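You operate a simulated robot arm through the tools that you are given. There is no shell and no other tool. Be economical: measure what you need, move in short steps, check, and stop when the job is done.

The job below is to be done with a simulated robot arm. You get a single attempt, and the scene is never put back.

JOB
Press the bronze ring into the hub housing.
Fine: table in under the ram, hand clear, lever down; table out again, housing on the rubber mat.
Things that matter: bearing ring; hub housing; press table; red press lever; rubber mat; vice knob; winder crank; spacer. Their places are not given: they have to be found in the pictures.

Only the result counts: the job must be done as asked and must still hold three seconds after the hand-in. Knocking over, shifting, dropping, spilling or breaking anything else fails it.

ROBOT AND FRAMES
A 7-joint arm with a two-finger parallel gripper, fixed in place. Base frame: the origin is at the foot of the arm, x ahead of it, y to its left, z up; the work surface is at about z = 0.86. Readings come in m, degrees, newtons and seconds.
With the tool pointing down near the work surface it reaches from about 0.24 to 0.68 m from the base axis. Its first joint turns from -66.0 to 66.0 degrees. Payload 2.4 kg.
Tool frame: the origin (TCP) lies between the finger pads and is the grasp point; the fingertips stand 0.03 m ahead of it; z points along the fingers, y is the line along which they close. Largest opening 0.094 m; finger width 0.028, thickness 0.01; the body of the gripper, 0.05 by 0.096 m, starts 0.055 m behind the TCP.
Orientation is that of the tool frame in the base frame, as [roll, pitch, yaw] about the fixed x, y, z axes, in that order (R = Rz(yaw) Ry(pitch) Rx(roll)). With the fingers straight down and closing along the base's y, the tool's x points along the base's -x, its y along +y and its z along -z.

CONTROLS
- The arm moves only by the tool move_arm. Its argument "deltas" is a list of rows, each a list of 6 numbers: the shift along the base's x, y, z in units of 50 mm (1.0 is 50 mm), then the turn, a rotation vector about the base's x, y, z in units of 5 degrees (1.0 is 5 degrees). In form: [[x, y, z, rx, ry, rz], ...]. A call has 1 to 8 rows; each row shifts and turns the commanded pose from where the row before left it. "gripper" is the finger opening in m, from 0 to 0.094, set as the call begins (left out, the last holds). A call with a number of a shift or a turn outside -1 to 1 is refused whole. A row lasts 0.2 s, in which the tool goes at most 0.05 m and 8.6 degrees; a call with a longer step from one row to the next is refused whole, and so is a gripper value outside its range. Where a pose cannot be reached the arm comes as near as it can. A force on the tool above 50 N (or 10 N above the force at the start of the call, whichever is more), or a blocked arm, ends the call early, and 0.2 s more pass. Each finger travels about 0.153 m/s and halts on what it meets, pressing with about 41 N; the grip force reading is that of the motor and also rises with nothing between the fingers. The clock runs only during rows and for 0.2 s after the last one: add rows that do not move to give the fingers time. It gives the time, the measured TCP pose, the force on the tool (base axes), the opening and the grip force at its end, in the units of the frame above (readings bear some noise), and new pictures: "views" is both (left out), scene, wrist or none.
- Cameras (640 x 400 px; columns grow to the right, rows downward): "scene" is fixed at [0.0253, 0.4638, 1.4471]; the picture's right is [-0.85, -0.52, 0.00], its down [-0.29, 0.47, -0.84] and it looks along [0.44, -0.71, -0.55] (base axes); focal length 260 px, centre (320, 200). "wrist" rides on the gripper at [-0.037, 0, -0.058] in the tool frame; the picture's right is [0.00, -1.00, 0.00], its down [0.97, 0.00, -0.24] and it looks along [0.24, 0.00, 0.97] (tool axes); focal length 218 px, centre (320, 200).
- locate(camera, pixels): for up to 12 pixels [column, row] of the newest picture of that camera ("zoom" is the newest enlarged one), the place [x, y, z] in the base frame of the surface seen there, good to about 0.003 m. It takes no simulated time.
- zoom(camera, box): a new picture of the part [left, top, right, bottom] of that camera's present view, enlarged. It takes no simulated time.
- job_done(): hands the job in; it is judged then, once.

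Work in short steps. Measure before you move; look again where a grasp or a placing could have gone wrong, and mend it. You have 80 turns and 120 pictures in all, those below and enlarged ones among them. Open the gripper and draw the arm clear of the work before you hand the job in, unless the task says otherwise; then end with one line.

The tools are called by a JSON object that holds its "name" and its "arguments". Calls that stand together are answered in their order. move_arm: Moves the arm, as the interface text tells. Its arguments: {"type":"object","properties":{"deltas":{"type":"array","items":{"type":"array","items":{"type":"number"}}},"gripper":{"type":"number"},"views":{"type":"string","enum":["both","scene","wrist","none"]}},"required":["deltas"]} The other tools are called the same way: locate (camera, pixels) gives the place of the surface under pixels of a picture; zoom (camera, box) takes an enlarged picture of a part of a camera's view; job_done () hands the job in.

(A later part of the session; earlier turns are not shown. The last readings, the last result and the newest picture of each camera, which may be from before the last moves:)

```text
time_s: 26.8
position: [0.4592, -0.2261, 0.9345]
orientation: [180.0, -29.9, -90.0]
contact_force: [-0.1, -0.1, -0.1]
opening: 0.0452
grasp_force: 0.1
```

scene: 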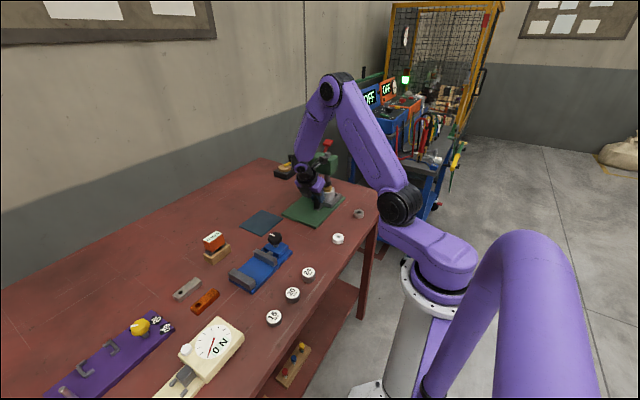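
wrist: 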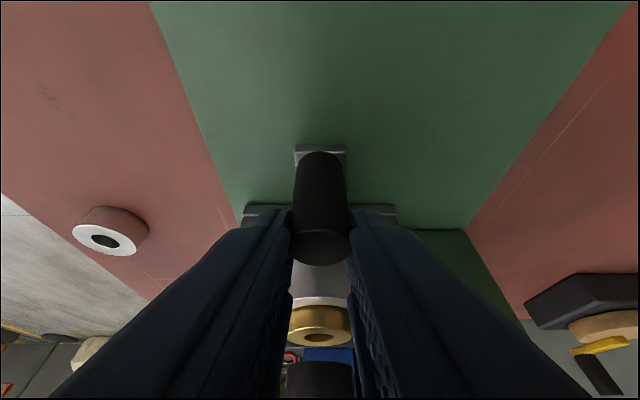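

The stop is confirmed at 26 N, and the gripper is open. I withdraw along the tool axis, up and towards +y, then level the tool.

{"name": "move_arm", "arguments": {"deltas": [[0, 0.48, 0.83, 0, 0, 0], [0, 0.48, 0.83, 0, 0, 0], [0, 0.9, 0.4, 0, 0, 0], [0, 0.6, 0.6, 1, 0, 0], [0, 0, 0.5, 1, 0, 0], [0, 0, 0.5, 1, 0, 0], [0, 0, 0, 1, 0, 0], [0, 0, 0, 1, 0, 0]]}}

{"name": "zoom", "arguments": {"camera": "scene", "box": [300, 130, 370, 220]}}

```text
time_s: 28.6
position: [0.4598, -0.1023, 1.117]
orientation: [180.0, -4.9, -90.0]
contact_force: [-0.1, 0.3, 0.7]
opening: 0.0449
grasp_force: 0.0
```

scene: 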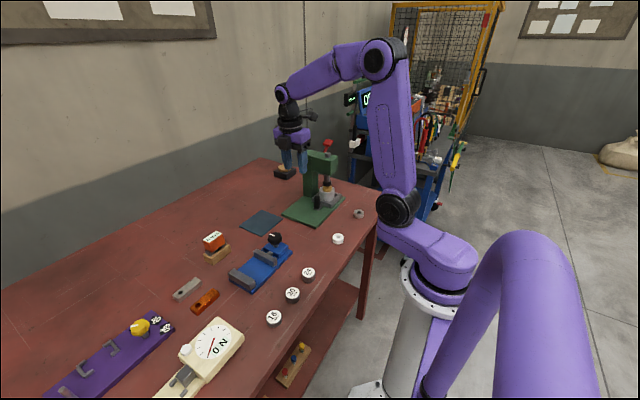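
wrist: 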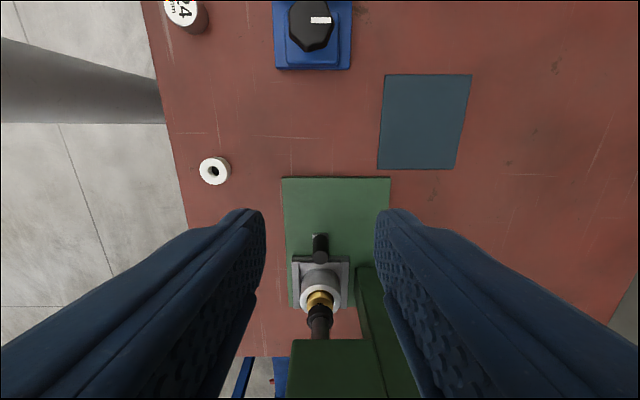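

```text
4.44 times, centred on (335, 175) of scene
```

zoom: 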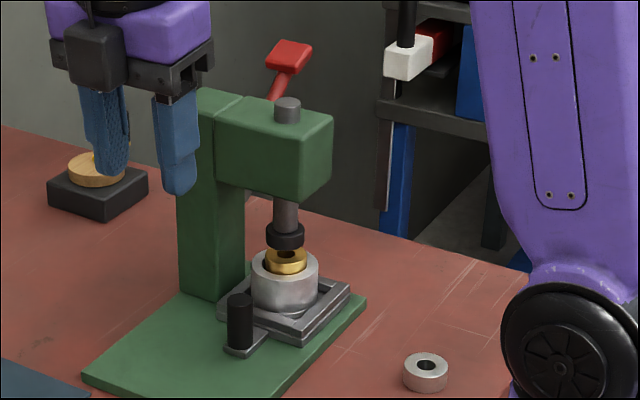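

The housing, ring and ram are all on column ~286. Now I find the lever: I rise above the press and look down at it.

{"name": "move_arm", "arguments": {"deltas": [[0, 0, 0.8, 1, 0, 0], [0, 0, 0.8, 0, 0, 0], [0, -0.7, 0.6, 0, 0, 0], [0.2, -0.9, 0, 0, 0, 0], [0.2, -0.9, 0, 0, 0, 0], [0.2, -0.9, 0, 0, 0, 0], [0.2, -0.4, 0, 0, 0, 0]]}}

{"name": "zoom", "arguments": {"camera": "wrist", "box": [240, 150, 400, 310]}}

```text
time_s: 30.2
position: [0.4985, -0.2942, 1.2282]
orientation: [179.9, 0.0, -90.0]
contact_force: [0.0, 0.0, 0.1]
opening: 0.0451
grasp_force: 0.1
```

scene: 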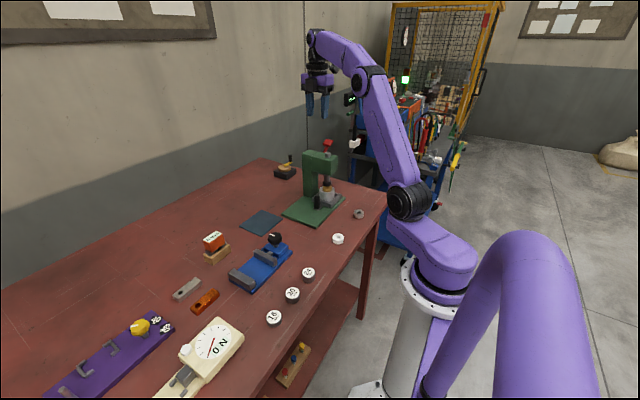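
wrist: 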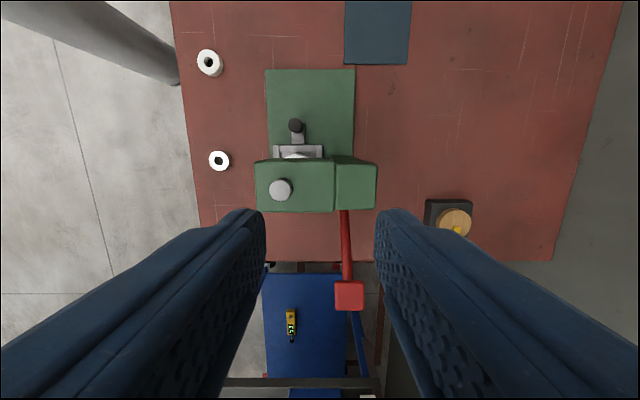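

```text
2.50 times, centred on (320, 230) of wrist
```

zoom: 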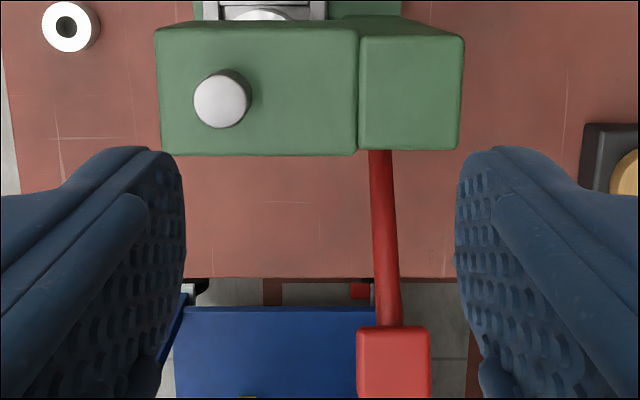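

{"name": "locate", "arguments": {"camera": "wrist", "pixels": [[344, 212], [345, 230], [346, 250], [348, 275], [349, 284], [349, 296], [349, 308], [337, 296], [361, 296], [280, 189], [295, 210], [355, 205]]}}

```text
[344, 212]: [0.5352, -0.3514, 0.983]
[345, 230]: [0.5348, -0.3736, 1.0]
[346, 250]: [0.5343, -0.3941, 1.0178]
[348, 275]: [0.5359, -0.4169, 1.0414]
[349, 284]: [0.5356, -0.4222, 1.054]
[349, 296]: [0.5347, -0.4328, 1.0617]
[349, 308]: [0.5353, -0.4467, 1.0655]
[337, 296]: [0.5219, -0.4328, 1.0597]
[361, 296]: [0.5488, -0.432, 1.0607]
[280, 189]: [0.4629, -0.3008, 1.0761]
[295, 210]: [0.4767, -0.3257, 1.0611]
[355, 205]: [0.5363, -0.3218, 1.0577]
```

The lever runs in the plane x=0.535, rising outwards at about 42°, with its red block at y≈-0.433 and top z≈1.061. I'll straddle the block with the fingers closing along x and lean 15° outwards to help the reach.

{"name": "move_arm", "arguments": {"deltas": [[0.25, -0.6, 0, -1, 0, 0], [0.25, -0.6, 0, -1, 0, 0], [0.23, -0.6, 0, -1, 0, 0], [0, -0.7, -0.6, 0, 0, 0], [0, 0, -0.8, 0, 0, 0], [0, 0, -0.5, 0, 0, 0], [0, 0, 0, 0, 0, 0]], "gripper": 0.055}}

{"name": "locate", "arguments": {"camera": "wrist", "pixels": [[320, 230], [320, 250], [320, 210]]}}

```text
time_s: 31.8
position: [0.5176, -0.3911, 1.1277]
orientation: [-180.0, -11.6, -90.0]
contact_force: [0.2, -0.8, -0.4]
opening: 0.0552
grasp_force: 0.1
out of reach, approached as far as the arm can: row 2, 3
```

scene: 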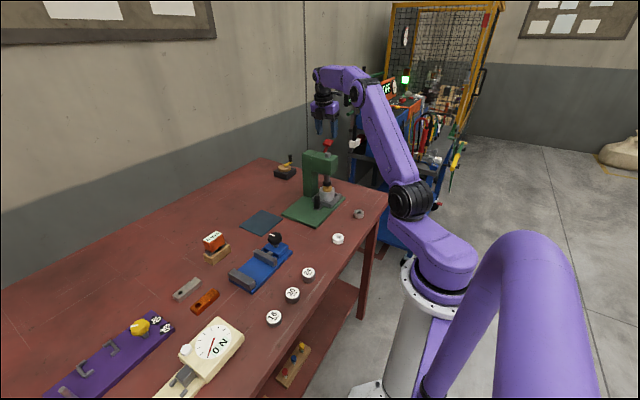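
wrist: 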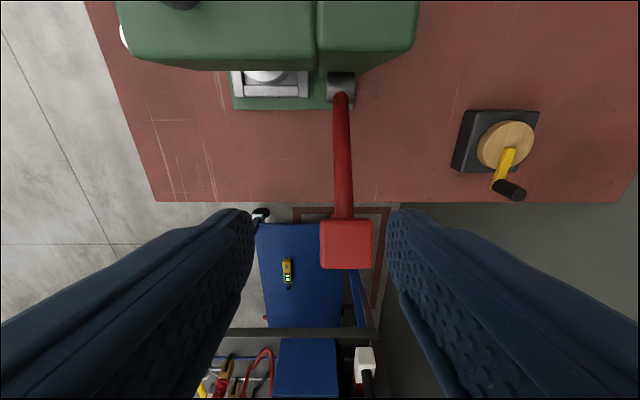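

```text
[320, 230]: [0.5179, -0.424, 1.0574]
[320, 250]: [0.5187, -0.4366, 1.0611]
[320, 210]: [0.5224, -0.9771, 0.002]
```

The high rows were out of reach, but lower down the reach grows. I step down and out towards the block.

{"name": "move_arm", "arguments": {"deltas": [[0, 0, -0.3, -0.7, 0, 0], [0.35, -0.3, -0.1, 0, 0, 0], [0, -0.3, 0, 0, 0, 0], [0, 0, 0, 0, 0, 0]], "views": "wrist"}}

{"name": "locate", "arguments": {"camera": "wrist", "pixels": [[320, 230], [320, 250], [320, 210], [300, 230], [340, 230]]}}

```text
time_s: 32.8
position: [0.5349, -0.4203, 1.1061]
orientation: [-180.0, -15.2, -90.0]
contact_force: [-1.0, -0.3, 0.1]
opening: 0.055
grasp_force: 0.1
```

wrist: 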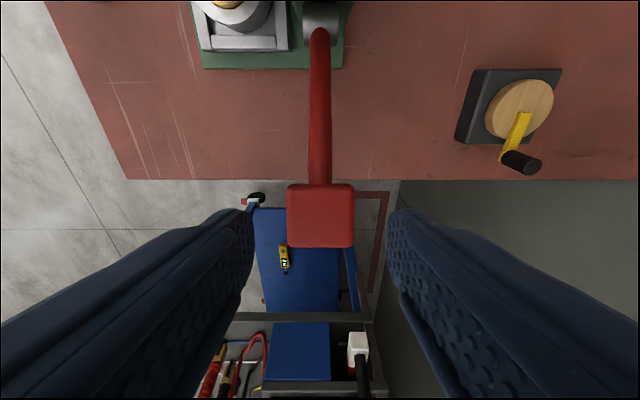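

```text
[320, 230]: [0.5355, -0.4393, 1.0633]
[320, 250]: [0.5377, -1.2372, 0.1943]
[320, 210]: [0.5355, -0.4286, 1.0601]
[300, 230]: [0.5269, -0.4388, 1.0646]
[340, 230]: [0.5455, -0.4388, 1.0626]
```

The pose is reached, and the block centre is at (0.535,-0.434), centred between the fingers. I lower 38 mm and close on it.

{"name": "move_arm", "arguments": {"deltas": [[0, -0.08, -0.4, 0, 0, 0], [0, 0, -0.36, 0, 0, 0], [0, 0, 0, 0, 0, 0]], "views": "none"}}

{"name": "move_arm", "arguments": {"deltas": [[0, 0, 0, 0, 0, 0], [0, 0, 0, 0, 0, 0], [0, 0, 0, 0, 0, 0]], "gripper": 0.01}}

{"name": "zoom", "arguments": {"camera": "scene", "box": [280, 90, 370, 220]}}

```text
time_s: 33.6
position: [0.5361, -0.4237, 1.068]
orientation: [-180.0, -15.2, -90.0]
contact_force: [0.0, -0.4, 0.0]
opening: 0.055
grasp_force: 0.0
```

```text
time_s: 34.4
position: [0.535, -0.4247, 1.0692]
orientation: [180.0, -15.2, -90.0]
contact_force: [3.4, -1.6, -2.5]
opening: 0.0355
grasp_force: 44.8
```

scene: 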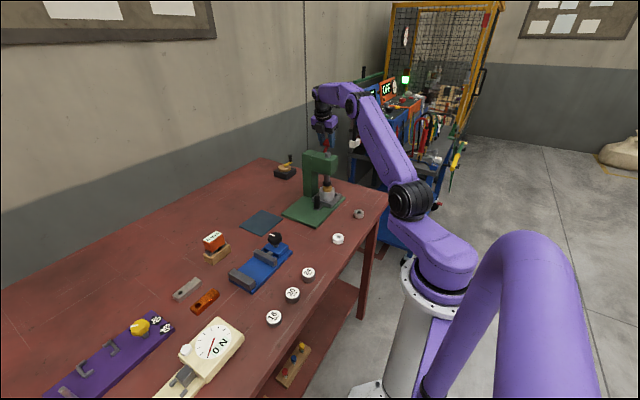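
wrist: 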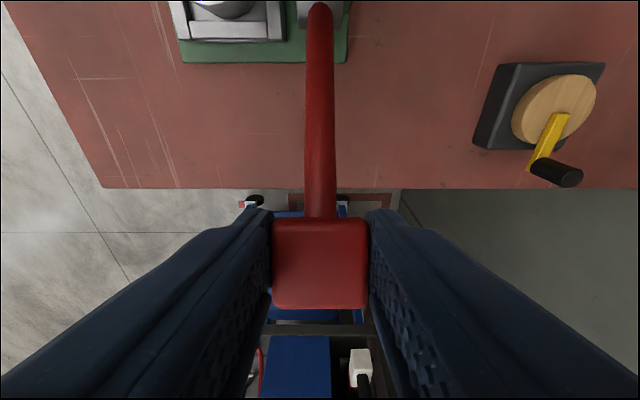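

```text
3.08 times, centred on (325, 155) of scene
```

zoom: 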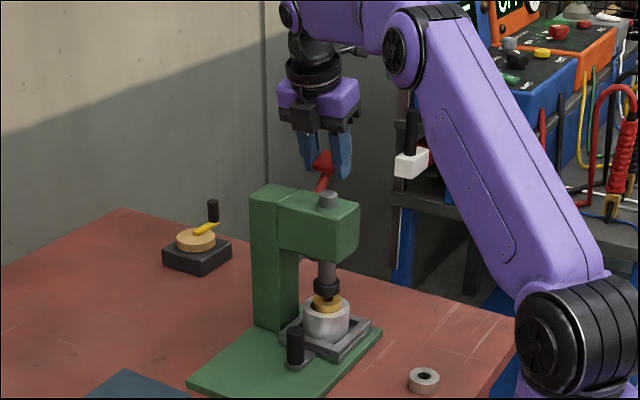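

The block is gripped, opening 0.0355. I locate the lever's hub at (320,12) to work out its arc.

{"name": "locate", "arguments": {"camera": "wrist", "pixels": [[305, 15], [335, 15], [320, 20], [320, 60], [320, 120], [320, 180], [320, 240], [320, 285]]}}

{"name": "zoom", "arguments": {"camera": "wrist", "box": [250, 0, 390, 90]}}

```text
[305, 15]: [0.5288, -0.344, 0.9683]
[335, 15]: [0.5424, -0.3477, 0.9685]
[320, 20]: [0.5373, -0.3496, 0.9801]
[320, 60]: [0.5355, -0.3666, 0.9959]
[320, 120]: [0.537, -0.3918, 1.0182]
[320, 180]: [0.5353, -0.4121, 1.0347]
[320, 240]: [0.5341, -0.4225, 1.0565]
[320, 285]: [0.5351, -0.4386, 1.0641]
```

```text
4.44 times, centred on (320, 45) of wrist
```

zoom: 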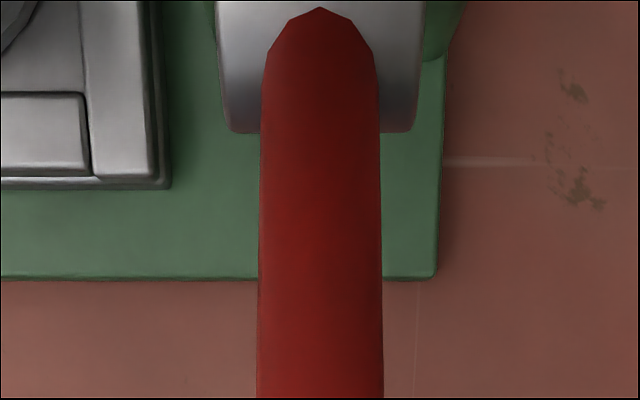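

The hub is at about (y -0.337, z 0.961), giving a lever radius of about 0.13 m at 43°. I start the arc downwards in 5° steps and watch the force.

{"name": "move_arm", "arguments": {"deltas": [[0, -0.145, -0.175, 0, 0, 0], [0, -0.133, -0.183, 0, 0, 0], [0, -0.115, -0.195, 0, 0, 0], [0, -0.1, -0.205, 0, 0, 0]]}}

{"name": "zoom", "arguments": {"camera": "scene", "box": [280, 110, 370, 220]}}

```text
time_s: 35.4
position: [0.5348, -0.4499, 1.0329]
orientation: [-179.8, -15.2, -89.9]
contact_force: [4.1, 0.1, 16.1]
opening: 0.0356
grasp_force: 45.3
```

scene: 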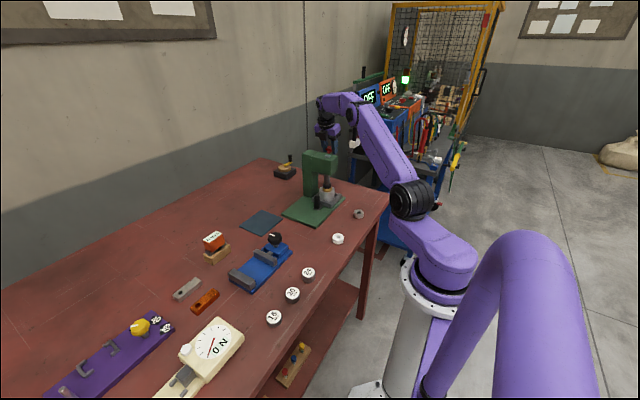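
wrist: 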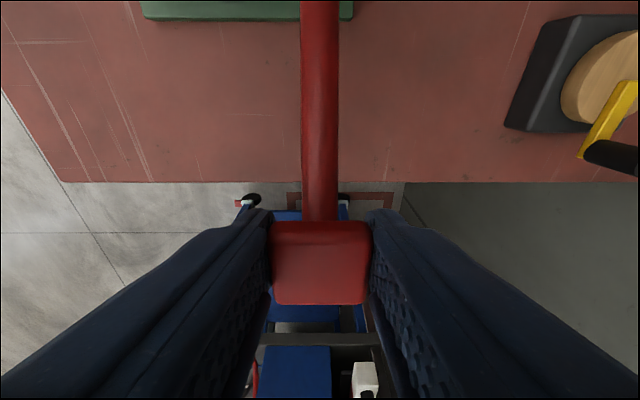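

```text
3.64 times, centred on (325, 165) of scene
```

zoom: 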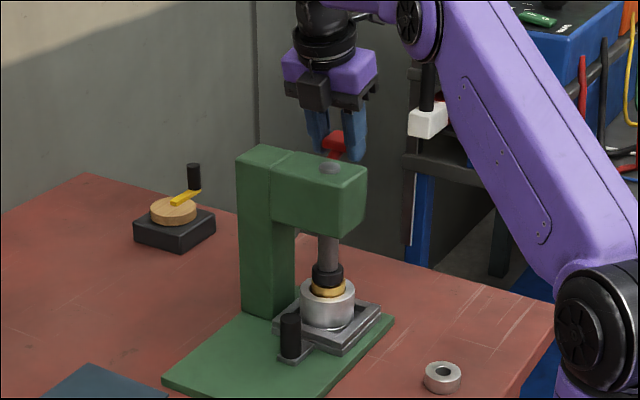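

The lever moves, and the ram has come down on the ring with 16 N at the handle. I carry on along the arc.

{"name": "move_arm", "arguments": {"deltas": [[0, -0.08, -0.21, 0, 0, 0], [0, -0.06, -0.218, 0, 0, 0], [0, -0.04, -0.223, 0, 0, 0], [0, -0.02, -0.225, 0, 0, 0]]}}

{"name": "zoom", "arguments": {"camera": "scene", "box": [290, 130, 360, 220]}}

```text
time_s: 36.4
position: [0.5344, -0.4618, 0.9885]
orientation: [-179.6, -15.5, -90.1]
contact_force: [10.5, -13.9, 17.6]
opening: 0.0357
grasp_force: 44.5
```

scene: 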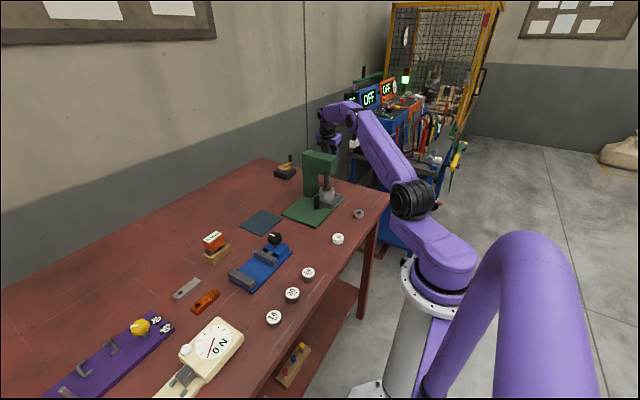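
wrist: 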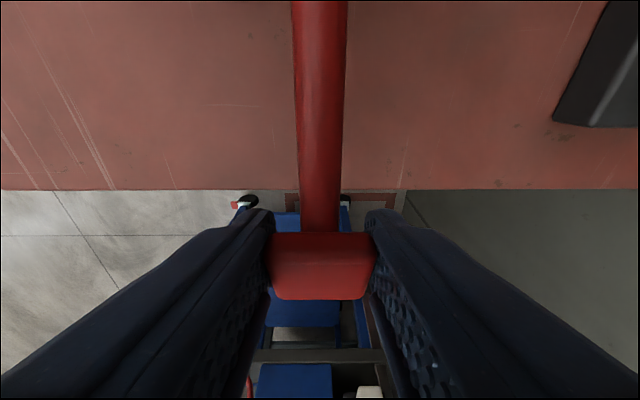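

```text
4.44 times, centred on (325, 175) of scene
```

zoom: 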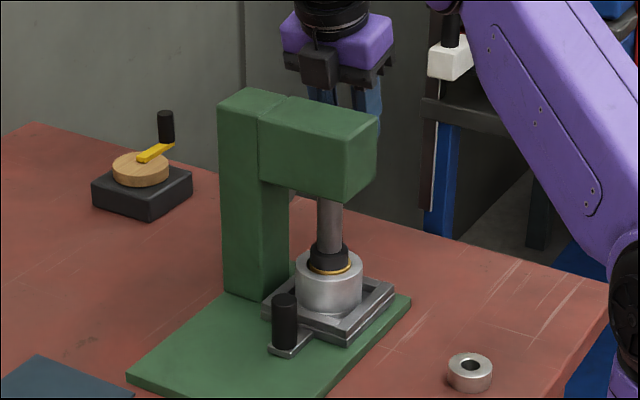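

The ring is going in with a steady 18 N, and the ram is near the rim. I continue until a stop is felt, with a small outward correction since the lateral force is -14 N.

{"name": "move_arm", "arguments": {"deltas": [[0, -0.04, -0.226, 0, 0, 0], [0, 0, -0.226, 0, 0, 0], [0, 0.03, -0.224, 0, 0, 0], [0, 0.05, -0.22, 0, 0, 0]]}}

{"name": "zoom", "arguments": {"camera": "scene", "box": [290, 130, 360, 220]}}

```text
time_s: 37.1
position: [0.5353, -0.4613, 0.9741]
orientation: [-179.8, -15.7, -90.3]
contact_force: [-9.9, 8.7, 13.4]
opening: 0.0359
grasp_force: 45.8
stopped in row 3: the force on the tool passed its limit (the readings are from after the stop); the commanded pose is now the measured one
```

scene: 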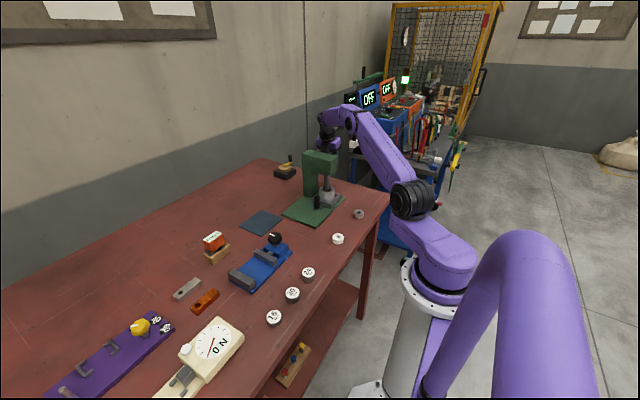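
wrist: 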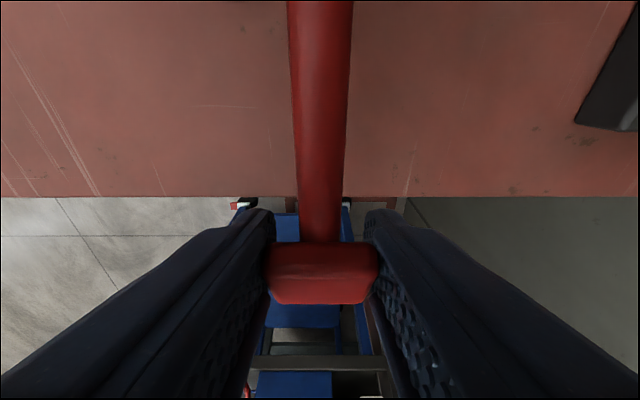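

```text
4.44 times, centred on (325, 175) of scene
```

zoom: 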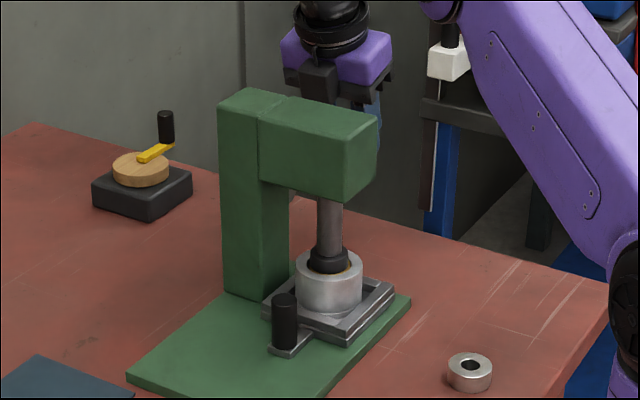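

The force limit stopped it near -4°, with the ring about flush. I press once more to tell whether this is the hard end.

{"name": "move_arm", "arguments": {"deltas": [[0, 0, -0.12, 0, 0, 0], [0, 0, -0.12, 0, 0, 0], [0, 0, -0.1, 0, 0, 0]], "views": "none"}}

{"name": "zoom", "arguments": {"camera": "scene", "box": [310, 165, 350, 215]}}

```text
time_s: 37.5
position: [0.5348, -0.4633, 0.9733]
orientation: [-179.7, -15.8, -90.2]
contact_force: [-11.5, 11.2, 15.0]
opening: 0.0357
grasp_force: 45.1
stopped in row 2: the force on the tool passed its limit (the readings are from after the stop); the commanded pose is now the measured one
```

```text
8.00 times, centred on (330, 190) of scene
```

zoom: 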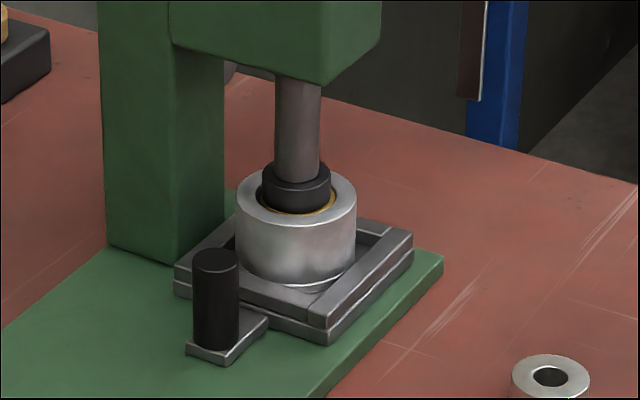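

It did not move further at over 50 N, so this is the hard end and the ring is in. I raise the lever back up along its arc while still gripping it.

{"name": "move_arm", "arguments": {"deltas": [[0, 0, 0.16, 0, 0, 0], [0, 0, 0.16, 0, 0, 0], [0, 0.02, 0.225, 0, 0, 0], [0, 0.04, 0.223, 0, 0, 0], [0, 0.06, 0.218, 0, 0, 0], [0, 0.08, 0.21, 0, 0, 0]], "views": "none"}}

{"name": "move_arm", "arguments": {"deltas": [[0, 0.1, 0.205, 0, 0, 0], [0, 0.115, 0.195, 0, 0, 0], [0, 0.133, 0.183, 0, 0, 0], [0, 0.1, 0.13, 0, 0, 0], [0, 0, 0, 0, 0, 0]]}}

{"name": "zoom", "arguments": {"camera": "scene", "box": [290, 110, 360, 220]}}

```text
time_s: 38.9
position: [0.5346, -0.4502, 1.0274]
orientation: [179.8, -15.1, -90.1]
contact_force: [-15.9, 23.9, -21.6]
opening: 0.0353
grasp_force: 44.3
```

```text
time_s: 40.1
position: [0.5344, -0.4299, 1.065]
orientation: [-179.7, -15.7, -90.3]
contact_force: [-5.6, 7.8, -20.6]
opening: 0.0352
grasp_force: 45.0
```

scene: 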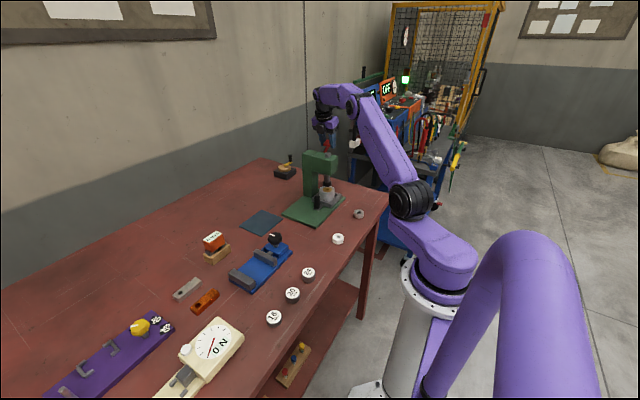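
wrist: 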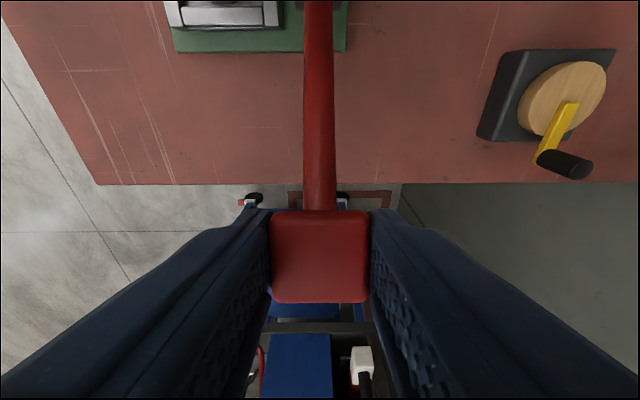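

```text
3.64 times, centred on (325, 165) of scene
```

zoom: 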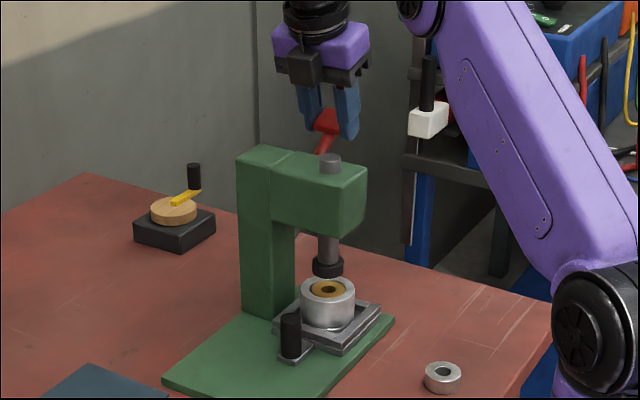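

The ring is in the housing and the ram is up again. I release the lever and see whether it stays up.

{"name": "move_arm", "arguments": {"deltas": [[0, 0, 0, 0, 0, 0], [0, 0, 0, 0, 0, 0]], "gripper": 0.06, "views": "none"}}

{"name": "move_arm", "arguments": {"deltas": [[0, 0.2, 0.75, 0, 0, 0], [-0.3, 0.5, 0.7, 0, 0, 0], [-0.3, 0.7, 0.5, 0, 0, 0], [-0.3, 0.7, 0.4, 0, 0, 0], [-0.3, 0.9, 0, 0, 0, 0], [0, 0.9, 0, 1, 0, 0], [0, 0.9, 0, 1, 0, 0], [0, 0.9, 0, 1, 0, 0]]}}

{"name": "zoom", "arguments": {"camera": "scene", "box": [290, 120, 360, 220]}}

```text
time_s: 40.7
position: [0.5363, -0.4311, 1.0667]
orientation: [-179.4, -15.9, -90.5]
contact_force: [0.0, -0.8, -0.4]
opening: 0.0602
grasp_force: 0.1
```

```text
time_s: 42.5
position: [0.4756, -0.1438, 1.183]
orientation: [-179.6, -0.7, -90.3]
contact_force: [0.3, -0.1, 0.3]
opening: 0.0601
grasp_force: 0.0
```

scene: 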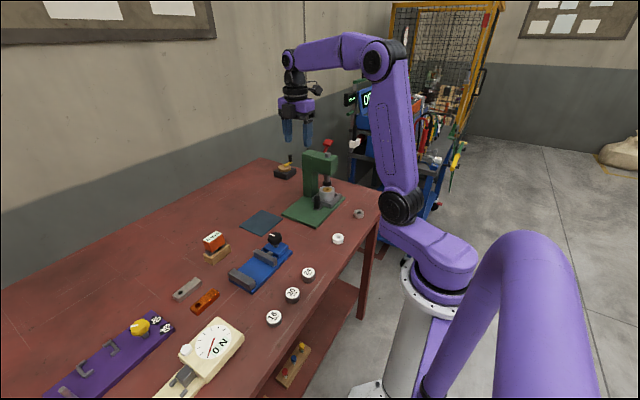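
wrist: 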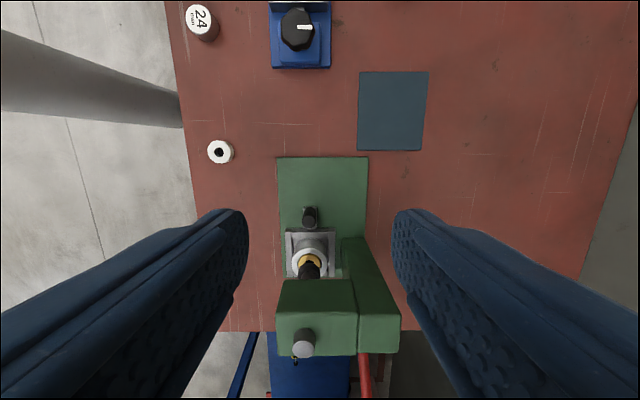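

```text
4.00 times, centred on (325, 170) of scene
```

zoom: 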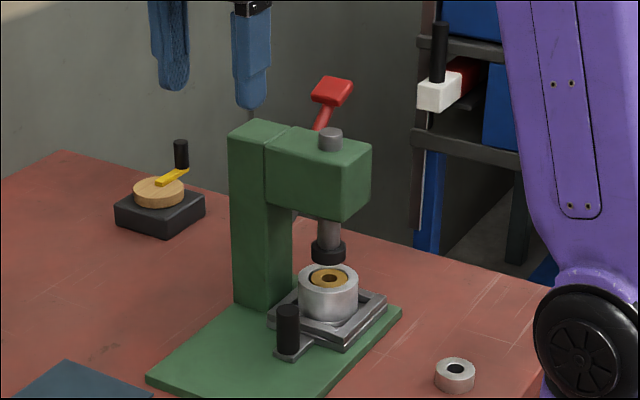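

The lever stays up. Next I go back to the handle the way I left it: lean 30°, then approach along the tool axis.

{"name": "move_arm", "arguments": {"deltas": [[-0.1, 0.02, 0, -1, 0, 0], [-0.1, 0, 0, -1, 0, 0], [-0.1, 0, 0, -1, 0, 0], [0, 0, -0.5, -1, 0, 0], [0, 0, -0.6, -1, 0, 0], [0, 0, -0.6, -0.86, 0, 0], [0, 0, -0.38, 0, 0, 0], [0, 0, 0, 0, 0, 0]], "gripper": 0.05}}

{"name": "locate", "arguments": {"camera": "wrist", "pixels": [[320, 200], [320, 220], [320, 240], [320, 180]]}}

```text
time_s: 44.3
position: [0.4612, -0.1437, 1.0797]
orientation: [-179.5, -30.2, -90.3]
contact_force: [0.1, -0.6, -0.8]
opening: 0.0501
grasp_force: 0.0
```

scene: 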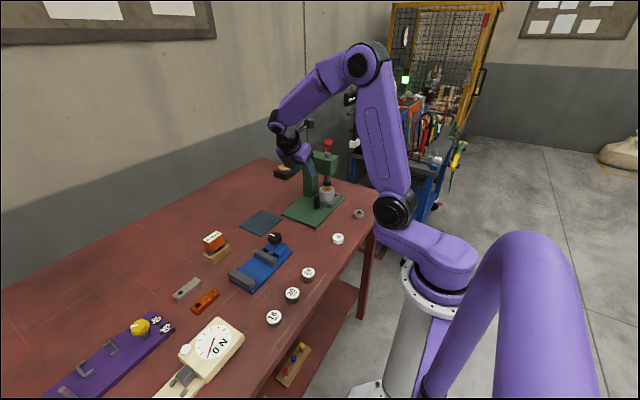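
wrist: 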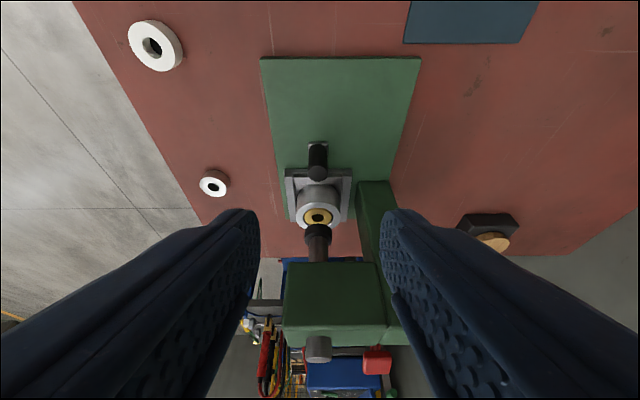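

```text
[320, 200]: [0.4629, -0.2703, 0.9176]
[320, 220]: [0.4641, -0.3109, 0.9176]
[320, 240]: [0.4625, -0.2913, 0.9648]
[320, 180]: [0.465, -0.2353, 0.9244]
```

The ring top now reads 0.918 against the rim at 0.922, so it is fully in. I approach the handle along the tool axis.

{"name": "move_arm", "arguments": {"deltas": [[-0.03, -0.4, -0.69, 0, 0, 0], [0, -0.4, -0.69, 0, 0, 0], [0, -0.43, -0.74, 0, 0, 0], [0, -0.42, -0.74, 0, 0, 0], [0, 0, 0, 0, 0, 0]], "views": "wrist"}}

{"name": "locate", "arguments": {"camera": "wrist", "pixels": [[320, 245], [320, 200], [320, 155]]}}

```text
time_s: 45.5
position: [0.4587, -0.2278, 0.9367]
orientation: [-179.5, -30.2, -90.5]
contact_force: [0.8, -0.1, -0.7]
opening: 0.0499
grasp_force: 0.1
```

wrist: 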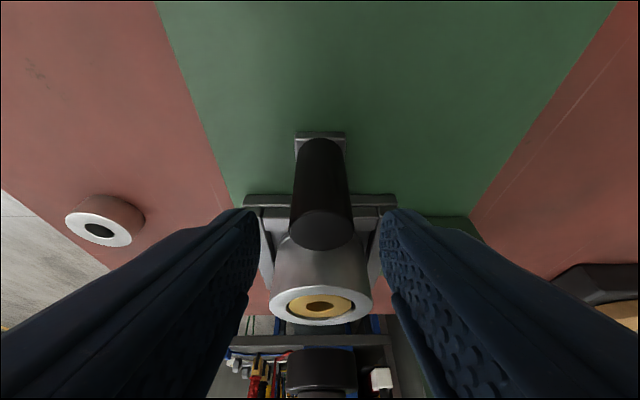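

```text
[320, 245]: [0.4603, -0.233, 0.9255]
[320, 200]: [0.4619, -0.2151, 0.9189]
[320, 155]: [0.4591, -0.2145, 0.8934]
```

The handle is between the pads. I grip it and draw the table out towards +y.

{"name": "move_arm", "arguments": {"deltas": [[0, 0.04, 0, 0, 0, 0], [0, 0, 0, 0, 0, 0]], "gripper": 0.005, "views": "none"}}

{"name": "move_arm", "arguments": {"deltas": [[0, 0.1, 0, 0, 0, 0], [0, 0.2, 0, 0, 0, 0], [0, 0.25, 0, 0, 0, 0], [0, 0.25, 0, 0, 0, 0], [0, 0.25, 0, 0, 0, 0], [0, 0.25, 0, 0, 0, 0], [0, 0.25, 0, 0, 0, 0], [0, 0.25, 0, 0, 0, 0]], "views": "none"}}

{"name": "move_arm", "arguments": {"deltas": [[0, 0.1, 0, 0, 0, 0], [0, 0.08, 0, 0, 0, 0], [0, 0.06, 0, 0, 0, 0], [0, 0.06, 0, 0, 0, 0]], "views": "scene"}}

{"name": "zoom", "arguments": {"camera": "scene", "box": [270, 140, 360, 240]}}

```text
time_s: 46.1
position: [0.4596, -0.2252, 0.9373]
orientation: [-179.3, -30.1, -90.3]
contact_force: [5.2, -3.2, -8.3]
opening: 0.0214
grasp_force: 44.6
```

```text
time_s: 47.9
position: [0.4595, -0.134, 0.9366]
orientation: [-179.3, -30.0, -90.3]
contact_force: [12.2, -0.2, -10.3]
opening: 0.0217
grasp_force: 45.0
```

```text
time_s: 48.9
position: [0.4594, -0.1234, 0.938]
orientation: [-179.5, -30.1, -90.6]
contact_force: [17.3, -16.1, -11.3]
opening: 0.0216
grasp_force: 44.9
```

scene: 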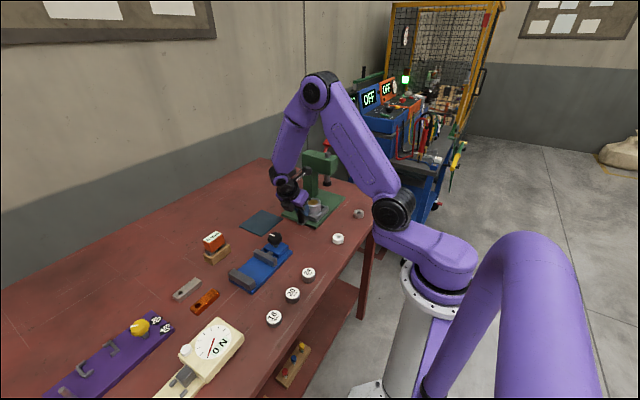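

```text
4.00 times, centred on (315, 190) of scene
```

zoom: 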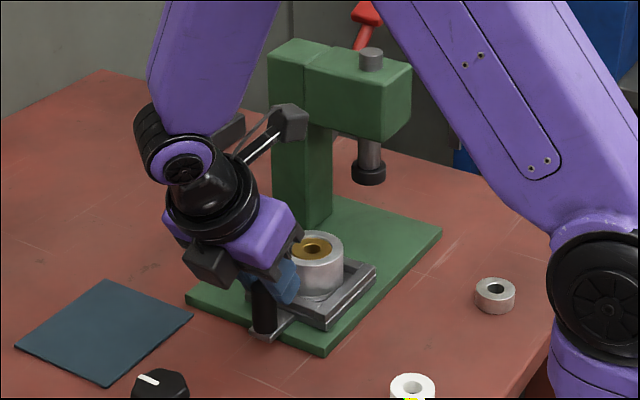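

The outer stop is reached at -16 N along y. I release the handle, back off along the tool axis and reduce the lean to 15°.

{"name": "move_arm", "arguments": {"deltas": [[0, -0.02, 0, 0, 0, 0], [0, 0, 0, 0, 0, 0]], "gripper": 0.05, "views": "none"}}

{"name": "move_arm", "arguments": {"deltas": [[0, 0.48, 0.83, 0, 0, 0], [0, 0.48, 0.83, 0, 0, 0], [0, -0.3, 0.8, 1, 0, 0], [0, -0.7, 0.3, 1, 0, 0], [0, -0.7, 0, 1, 0, 0], [0, 0, 0, 0, 0, 0]], "gripper": 0.085}}

{"name": "zoom", "arguments": {"camera": "wrist", "box": [250, 120, 400, 270]}}

```text
time_s: 49.5
position: [0.4605, -0.1214, 0.937]
orientation: [-179.5, -30.1, -90.3]
contact_force: [0.5, -0.2, -0.3]
opening: 0.0502
grasp_force: 0.0
```

```text
time_s: 50.9
position: [0.4595, -0.157, 1.0752]
orientation: [-179.5, -15.0, -90.2]
contact_force: [0.0, 0.1, -0.1]
opening: 0.0851
grasp_force: 0.1
```

scene: 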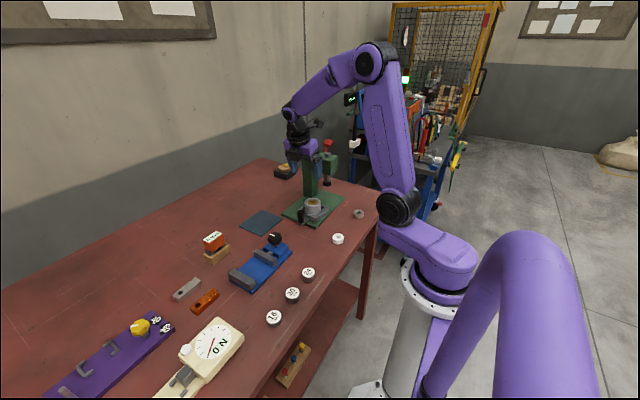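
wrist: 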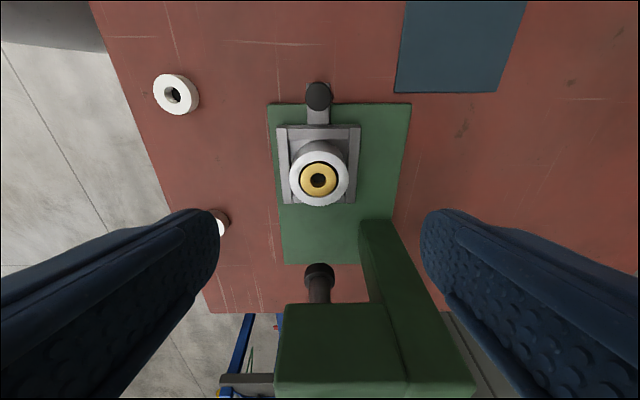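

```text
2.67 times, centred on (325, 195) of wrist
```

zoom: 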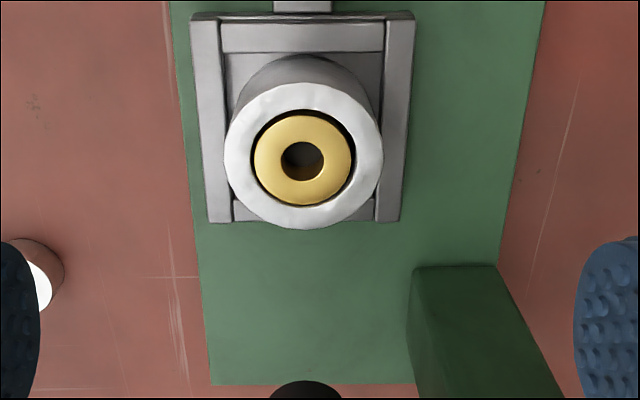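

The housing with the ring in it is at (319,179), back in its outer position. I measure the rim, the frame and the column before grasping.

{"name": "locate", "arguments": {"camera": "zoom", "pixels": [[303, 160], [303, 95], [303, 215], [240, 155], [370, 155], [275, 160], [330, 160], [207, 150], [395, 150], [303, 40], [250, 85], [360, 215]]}}

{"name": "locate", "arguments": {"camera": "scene", "pixels": [[319, 124], [312, 127], [325, 130], [312, 208], [313, 216], [245, 218], [262, 222]]}}

{"name": "zoom", "arguments": {"camera": "scene", "box": [280, 170, 350, 240]}}

```text
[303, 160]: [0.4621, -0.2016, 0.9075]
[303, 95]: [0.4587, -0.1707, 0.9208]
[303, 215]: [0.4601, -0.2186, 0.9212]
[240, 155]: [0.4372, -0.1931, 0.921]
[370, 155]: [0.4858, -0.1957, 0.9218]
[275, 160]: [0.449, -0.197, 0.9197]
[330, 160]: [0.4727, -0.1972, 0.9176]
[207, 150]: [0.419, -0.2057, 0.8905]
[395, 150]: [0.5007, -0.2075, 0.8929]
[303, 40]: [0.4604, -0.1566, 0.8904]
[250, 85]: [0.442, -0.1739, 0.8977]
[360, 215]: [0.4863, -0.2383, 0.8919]
```

```text
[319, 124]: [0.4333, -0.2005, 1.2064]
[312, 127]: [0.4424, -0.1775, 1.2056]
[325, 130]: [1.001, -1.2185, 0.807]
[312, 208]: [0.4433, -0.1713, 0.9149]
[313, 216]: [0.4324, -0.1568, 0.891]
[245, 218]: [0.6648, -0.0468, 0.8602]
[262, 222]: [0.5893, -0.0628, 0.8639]
```

```text
5.71 times, centred on (315, 205) of scene
```

zoom: 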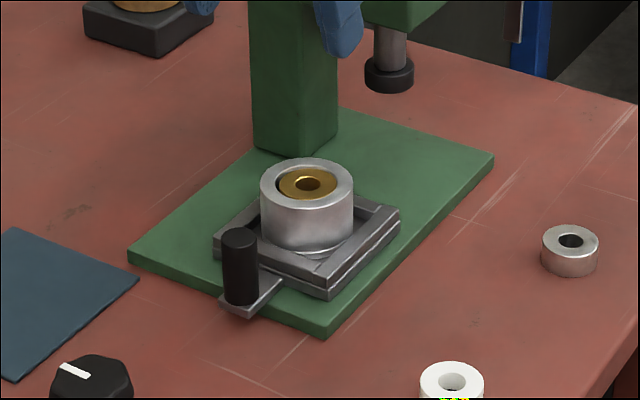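

The housing centre is (0.461,-0.195), rim z 0.922, frame top 0.892. I come down straddling it, with fingertips just above the frame.

{"name": "move_arm", "arguments": {"deltas": [[0.03, -0.68, 0, 0, 0, 0], [0, 0, -0.8, 0, 0, 0], [0, 0, -0.8, 0, 0, 0], [0, 0, -0.8, 0, 0, 0], [0, 0, -0.4, 0, 0, 0], [0, 0, 0, 0, 0, 0]]}}

{"name": "zoom", "arguments": {"camera": "scene", "box": [280, 140, 360, 230]}}

```text
time_s: 52.3
position: [0.4596, -0.1925, 0.9353]
orientation: [-179.5, -15.1, -90.3]
contact_force: [0.4, -0.9, -0.3]
opening: 0.0849
grasp_force: 0.1
```

scene: 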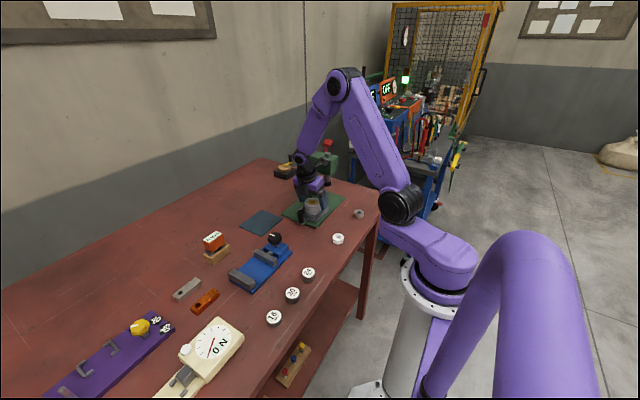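
wrist: 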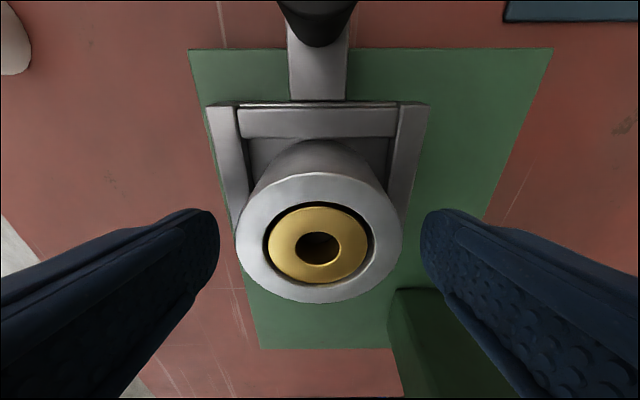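

```text
4.44 times, centred on (320, 185) of scene
```

zoom: 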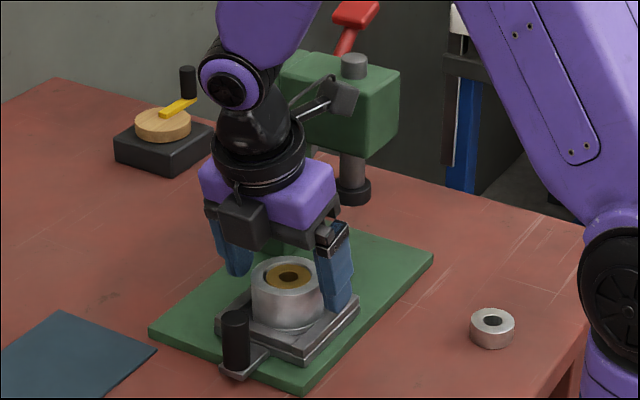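

The fingers straddle the housing evenly, with tips at about 0.902. I lower 3 mm, close, and lift a little to check.

{"name": "move_arm", "arguments": {"deltas": [[0.01, 0, -0.06, 0, 0, 0], [0, 0, 0, 0, 0, 0]], "views": "none"}}

{"name": "move_arm", "arguments": {"deltas": [[0, 0, 0, 0, 0, 0], [0, 0, 0, 0, 0, 0], [0, 0, 0, 0, 0, 0]], "gripper": 0.04, "views": "none"}}

{"name": "move_arm", "arguments": {"deltas": [[0, 0, 0.2, 0, 0, 0], [0, 0, 0.4, 0, 0, 0], [0, 0, 0, 0, 0, 0]]}}

{"name": "zoom", "arguments": {"camera": "scene", "box": [280, 140, 360, 230]}}

```text
time_s: 52.9
position: [0.4618, -0.192, 0.9326]
orientation: [-179.6, -15.2, -90.2]
contact_force: [-0.4, -0.3, 0.0]
opening: 0.0849
grasp_force: 0.1
```

```text
time_s: 53.7
position: [0.4614, -0.1933, 0.9319]
orientation: [-179.6, -15.2, -90.4]
contact_force: [-1.5, -0.1, -0.7]
opening: 0.0516
grasp_force: 40.7
```

```text
time_s: 54.5
position: [0.4628, -0.1923, 0.9615]
orientation: [-179.7, -15.1, -90.3]
contact_force: [-0.1, -0.4, -4.2]
opening: 0.0516
grasp_force: 41.1
```

scene: 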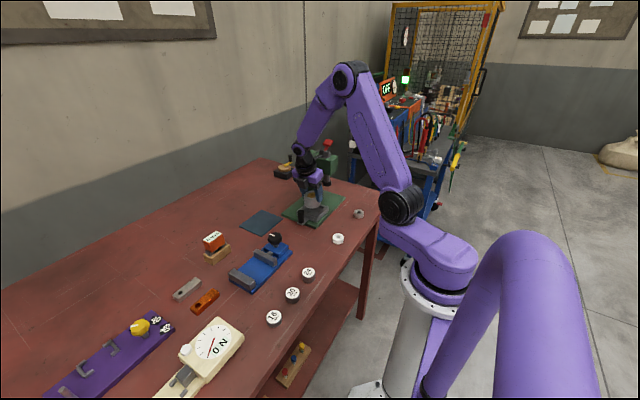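
wrist: 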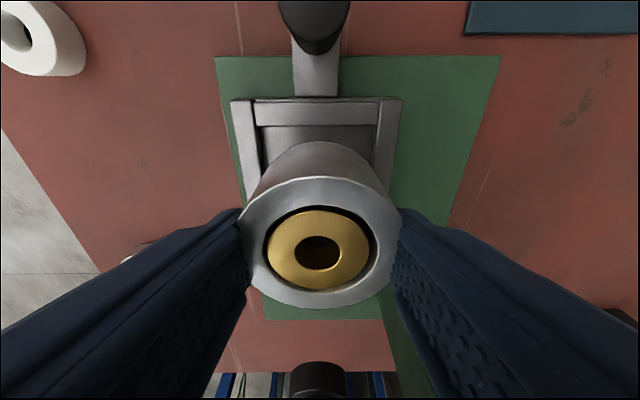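

```text
4.44 times, centred on (320, 185) of scene
```

zoom: 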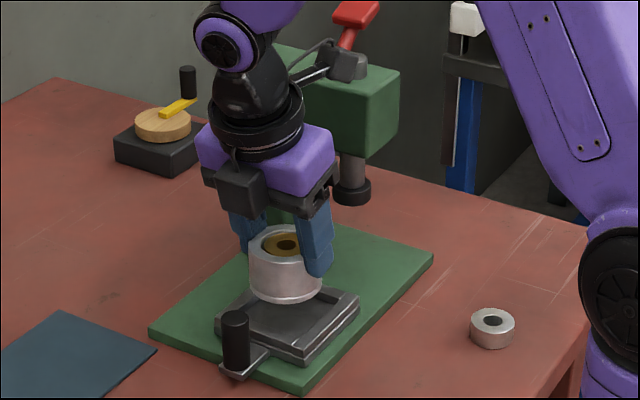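

The housing is held with the ring inside, at about 4 N of weight. I lift clear of the handle and carry it diagonally to above the mat centre (0.595,-0.06).

{"name": "move_arm", "arguments": {"deltas": [[0, 0, 0.5, 0, 0, 0], [0, 0.1, 0.5, 0, 0, 0], [0.53, 0.5, 0, 0, 0, 0], [0.53, 0.5, 0, 0, 0, 0], [0.53, 0.5, 0, 0, 0, 0], [0.53, 0.53, 0, 0, 0, 0], [0.53, 0.53, 0, 0, 0, 0], [0, 0, 0, 0, 0, 0]]}}

{"name": "zoom", "arguments": {"camera": "scene", "box": [220, 150, 320, 250]}}

```text
time_s: 56.3
position: [0.5955, -0.059, 1.0117]
orientation: [-179.5, -15.0, -90.3]
contact_force: [-1.5, -0.2, -4.4]
opening: 0.0516
grasp_force: 41.2
```

scene: 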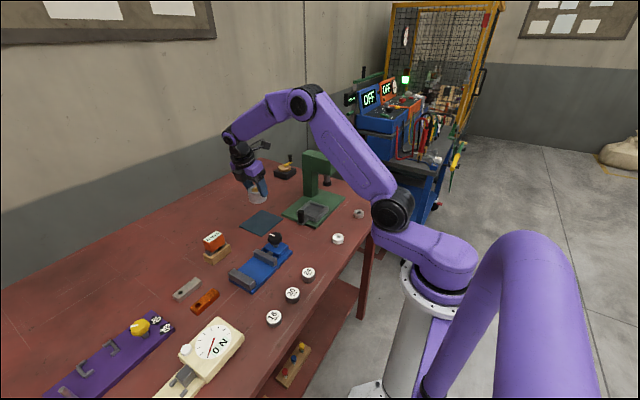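
wrist: 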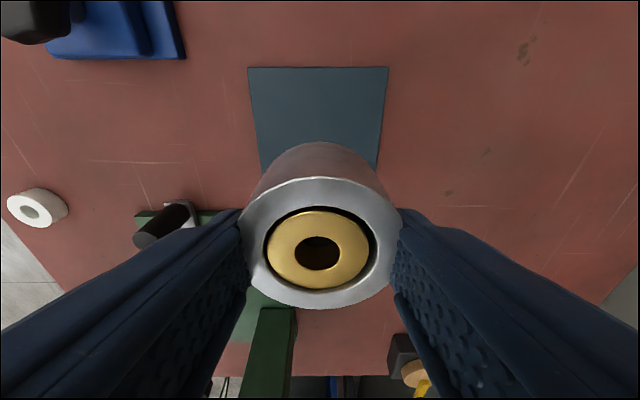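

```text
4.00 times, centred on (270, 200) of scene
```

zoom: 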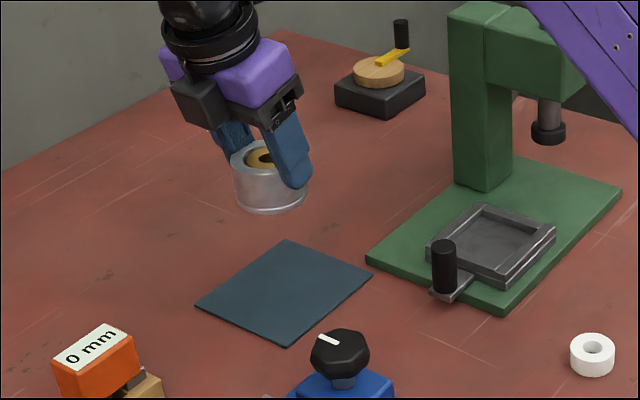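

The housing hangs level above the mat. I lower it quickly to about z 0.925, then slowly until contact.

{"name": "move_arm", "arguments": {"deltas": [[0, 0, -0.6, 0, 0, 0], [0, 0, -0.6, 0, 0, 0], [0, 0, -0.4, 0, 0, 0], [0, 0, -0.15, 0, 0, 0], [0, 0, 0, 0, 0, 0]]}}

{"name": "zoom", "arguments": {"camera": "scene", "box": [220, 160, 310, 250]}}

```text
time_s: 57.5
position: [0.5953, -0.0594, 0.926]
orientation: [-179.6, -15.1, -90.3]
contact_force: [0.2, -0.2, -5.0]
opening: 0.0513
grasp_force: 40.7
```

scene: 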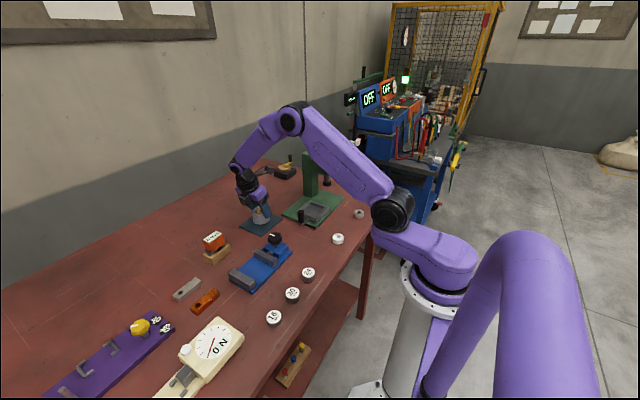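
wrist: 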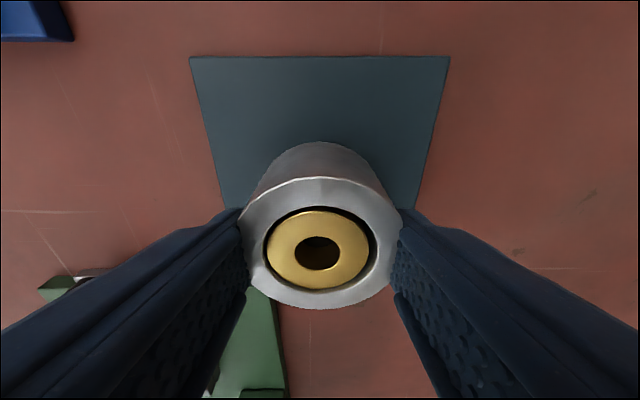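

```text
4.44 times, centred on (265, 205) of scene
```

zoom: 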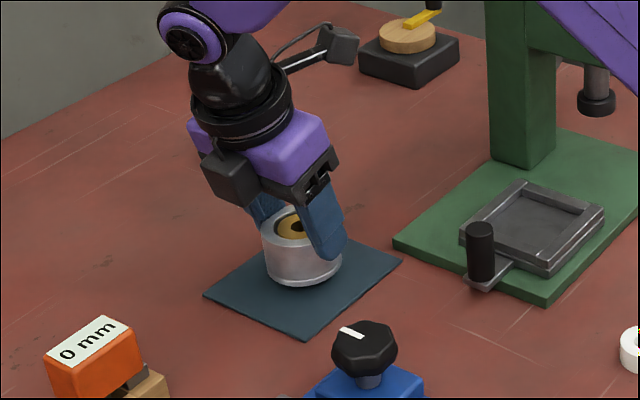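

The housing is over the middle of the mat and about 12 mm up. I lower it in 2 mm steps until it touches.

{"name": "move_arm", "arguments": {"deltas": [[0, 0, -0.06, 0, 0, 0], [0, 0, -0.06, 0, 0, 0], [0, 0, -0.05, 0, 0, 0], [0, 0, -0.05, 0, 0, 0], [0, 0, 0, 0, 0, 0]], "views": "none"}}

```text
time_s: 58.7
position: [0.5942, -0.0598, 0.9138]
orientation: [-179.6, -15.1, -90.2]
contact_force: [-2.8, 1.6, 6.2]
opening: 0.0515
grasp_force: 40.5
```

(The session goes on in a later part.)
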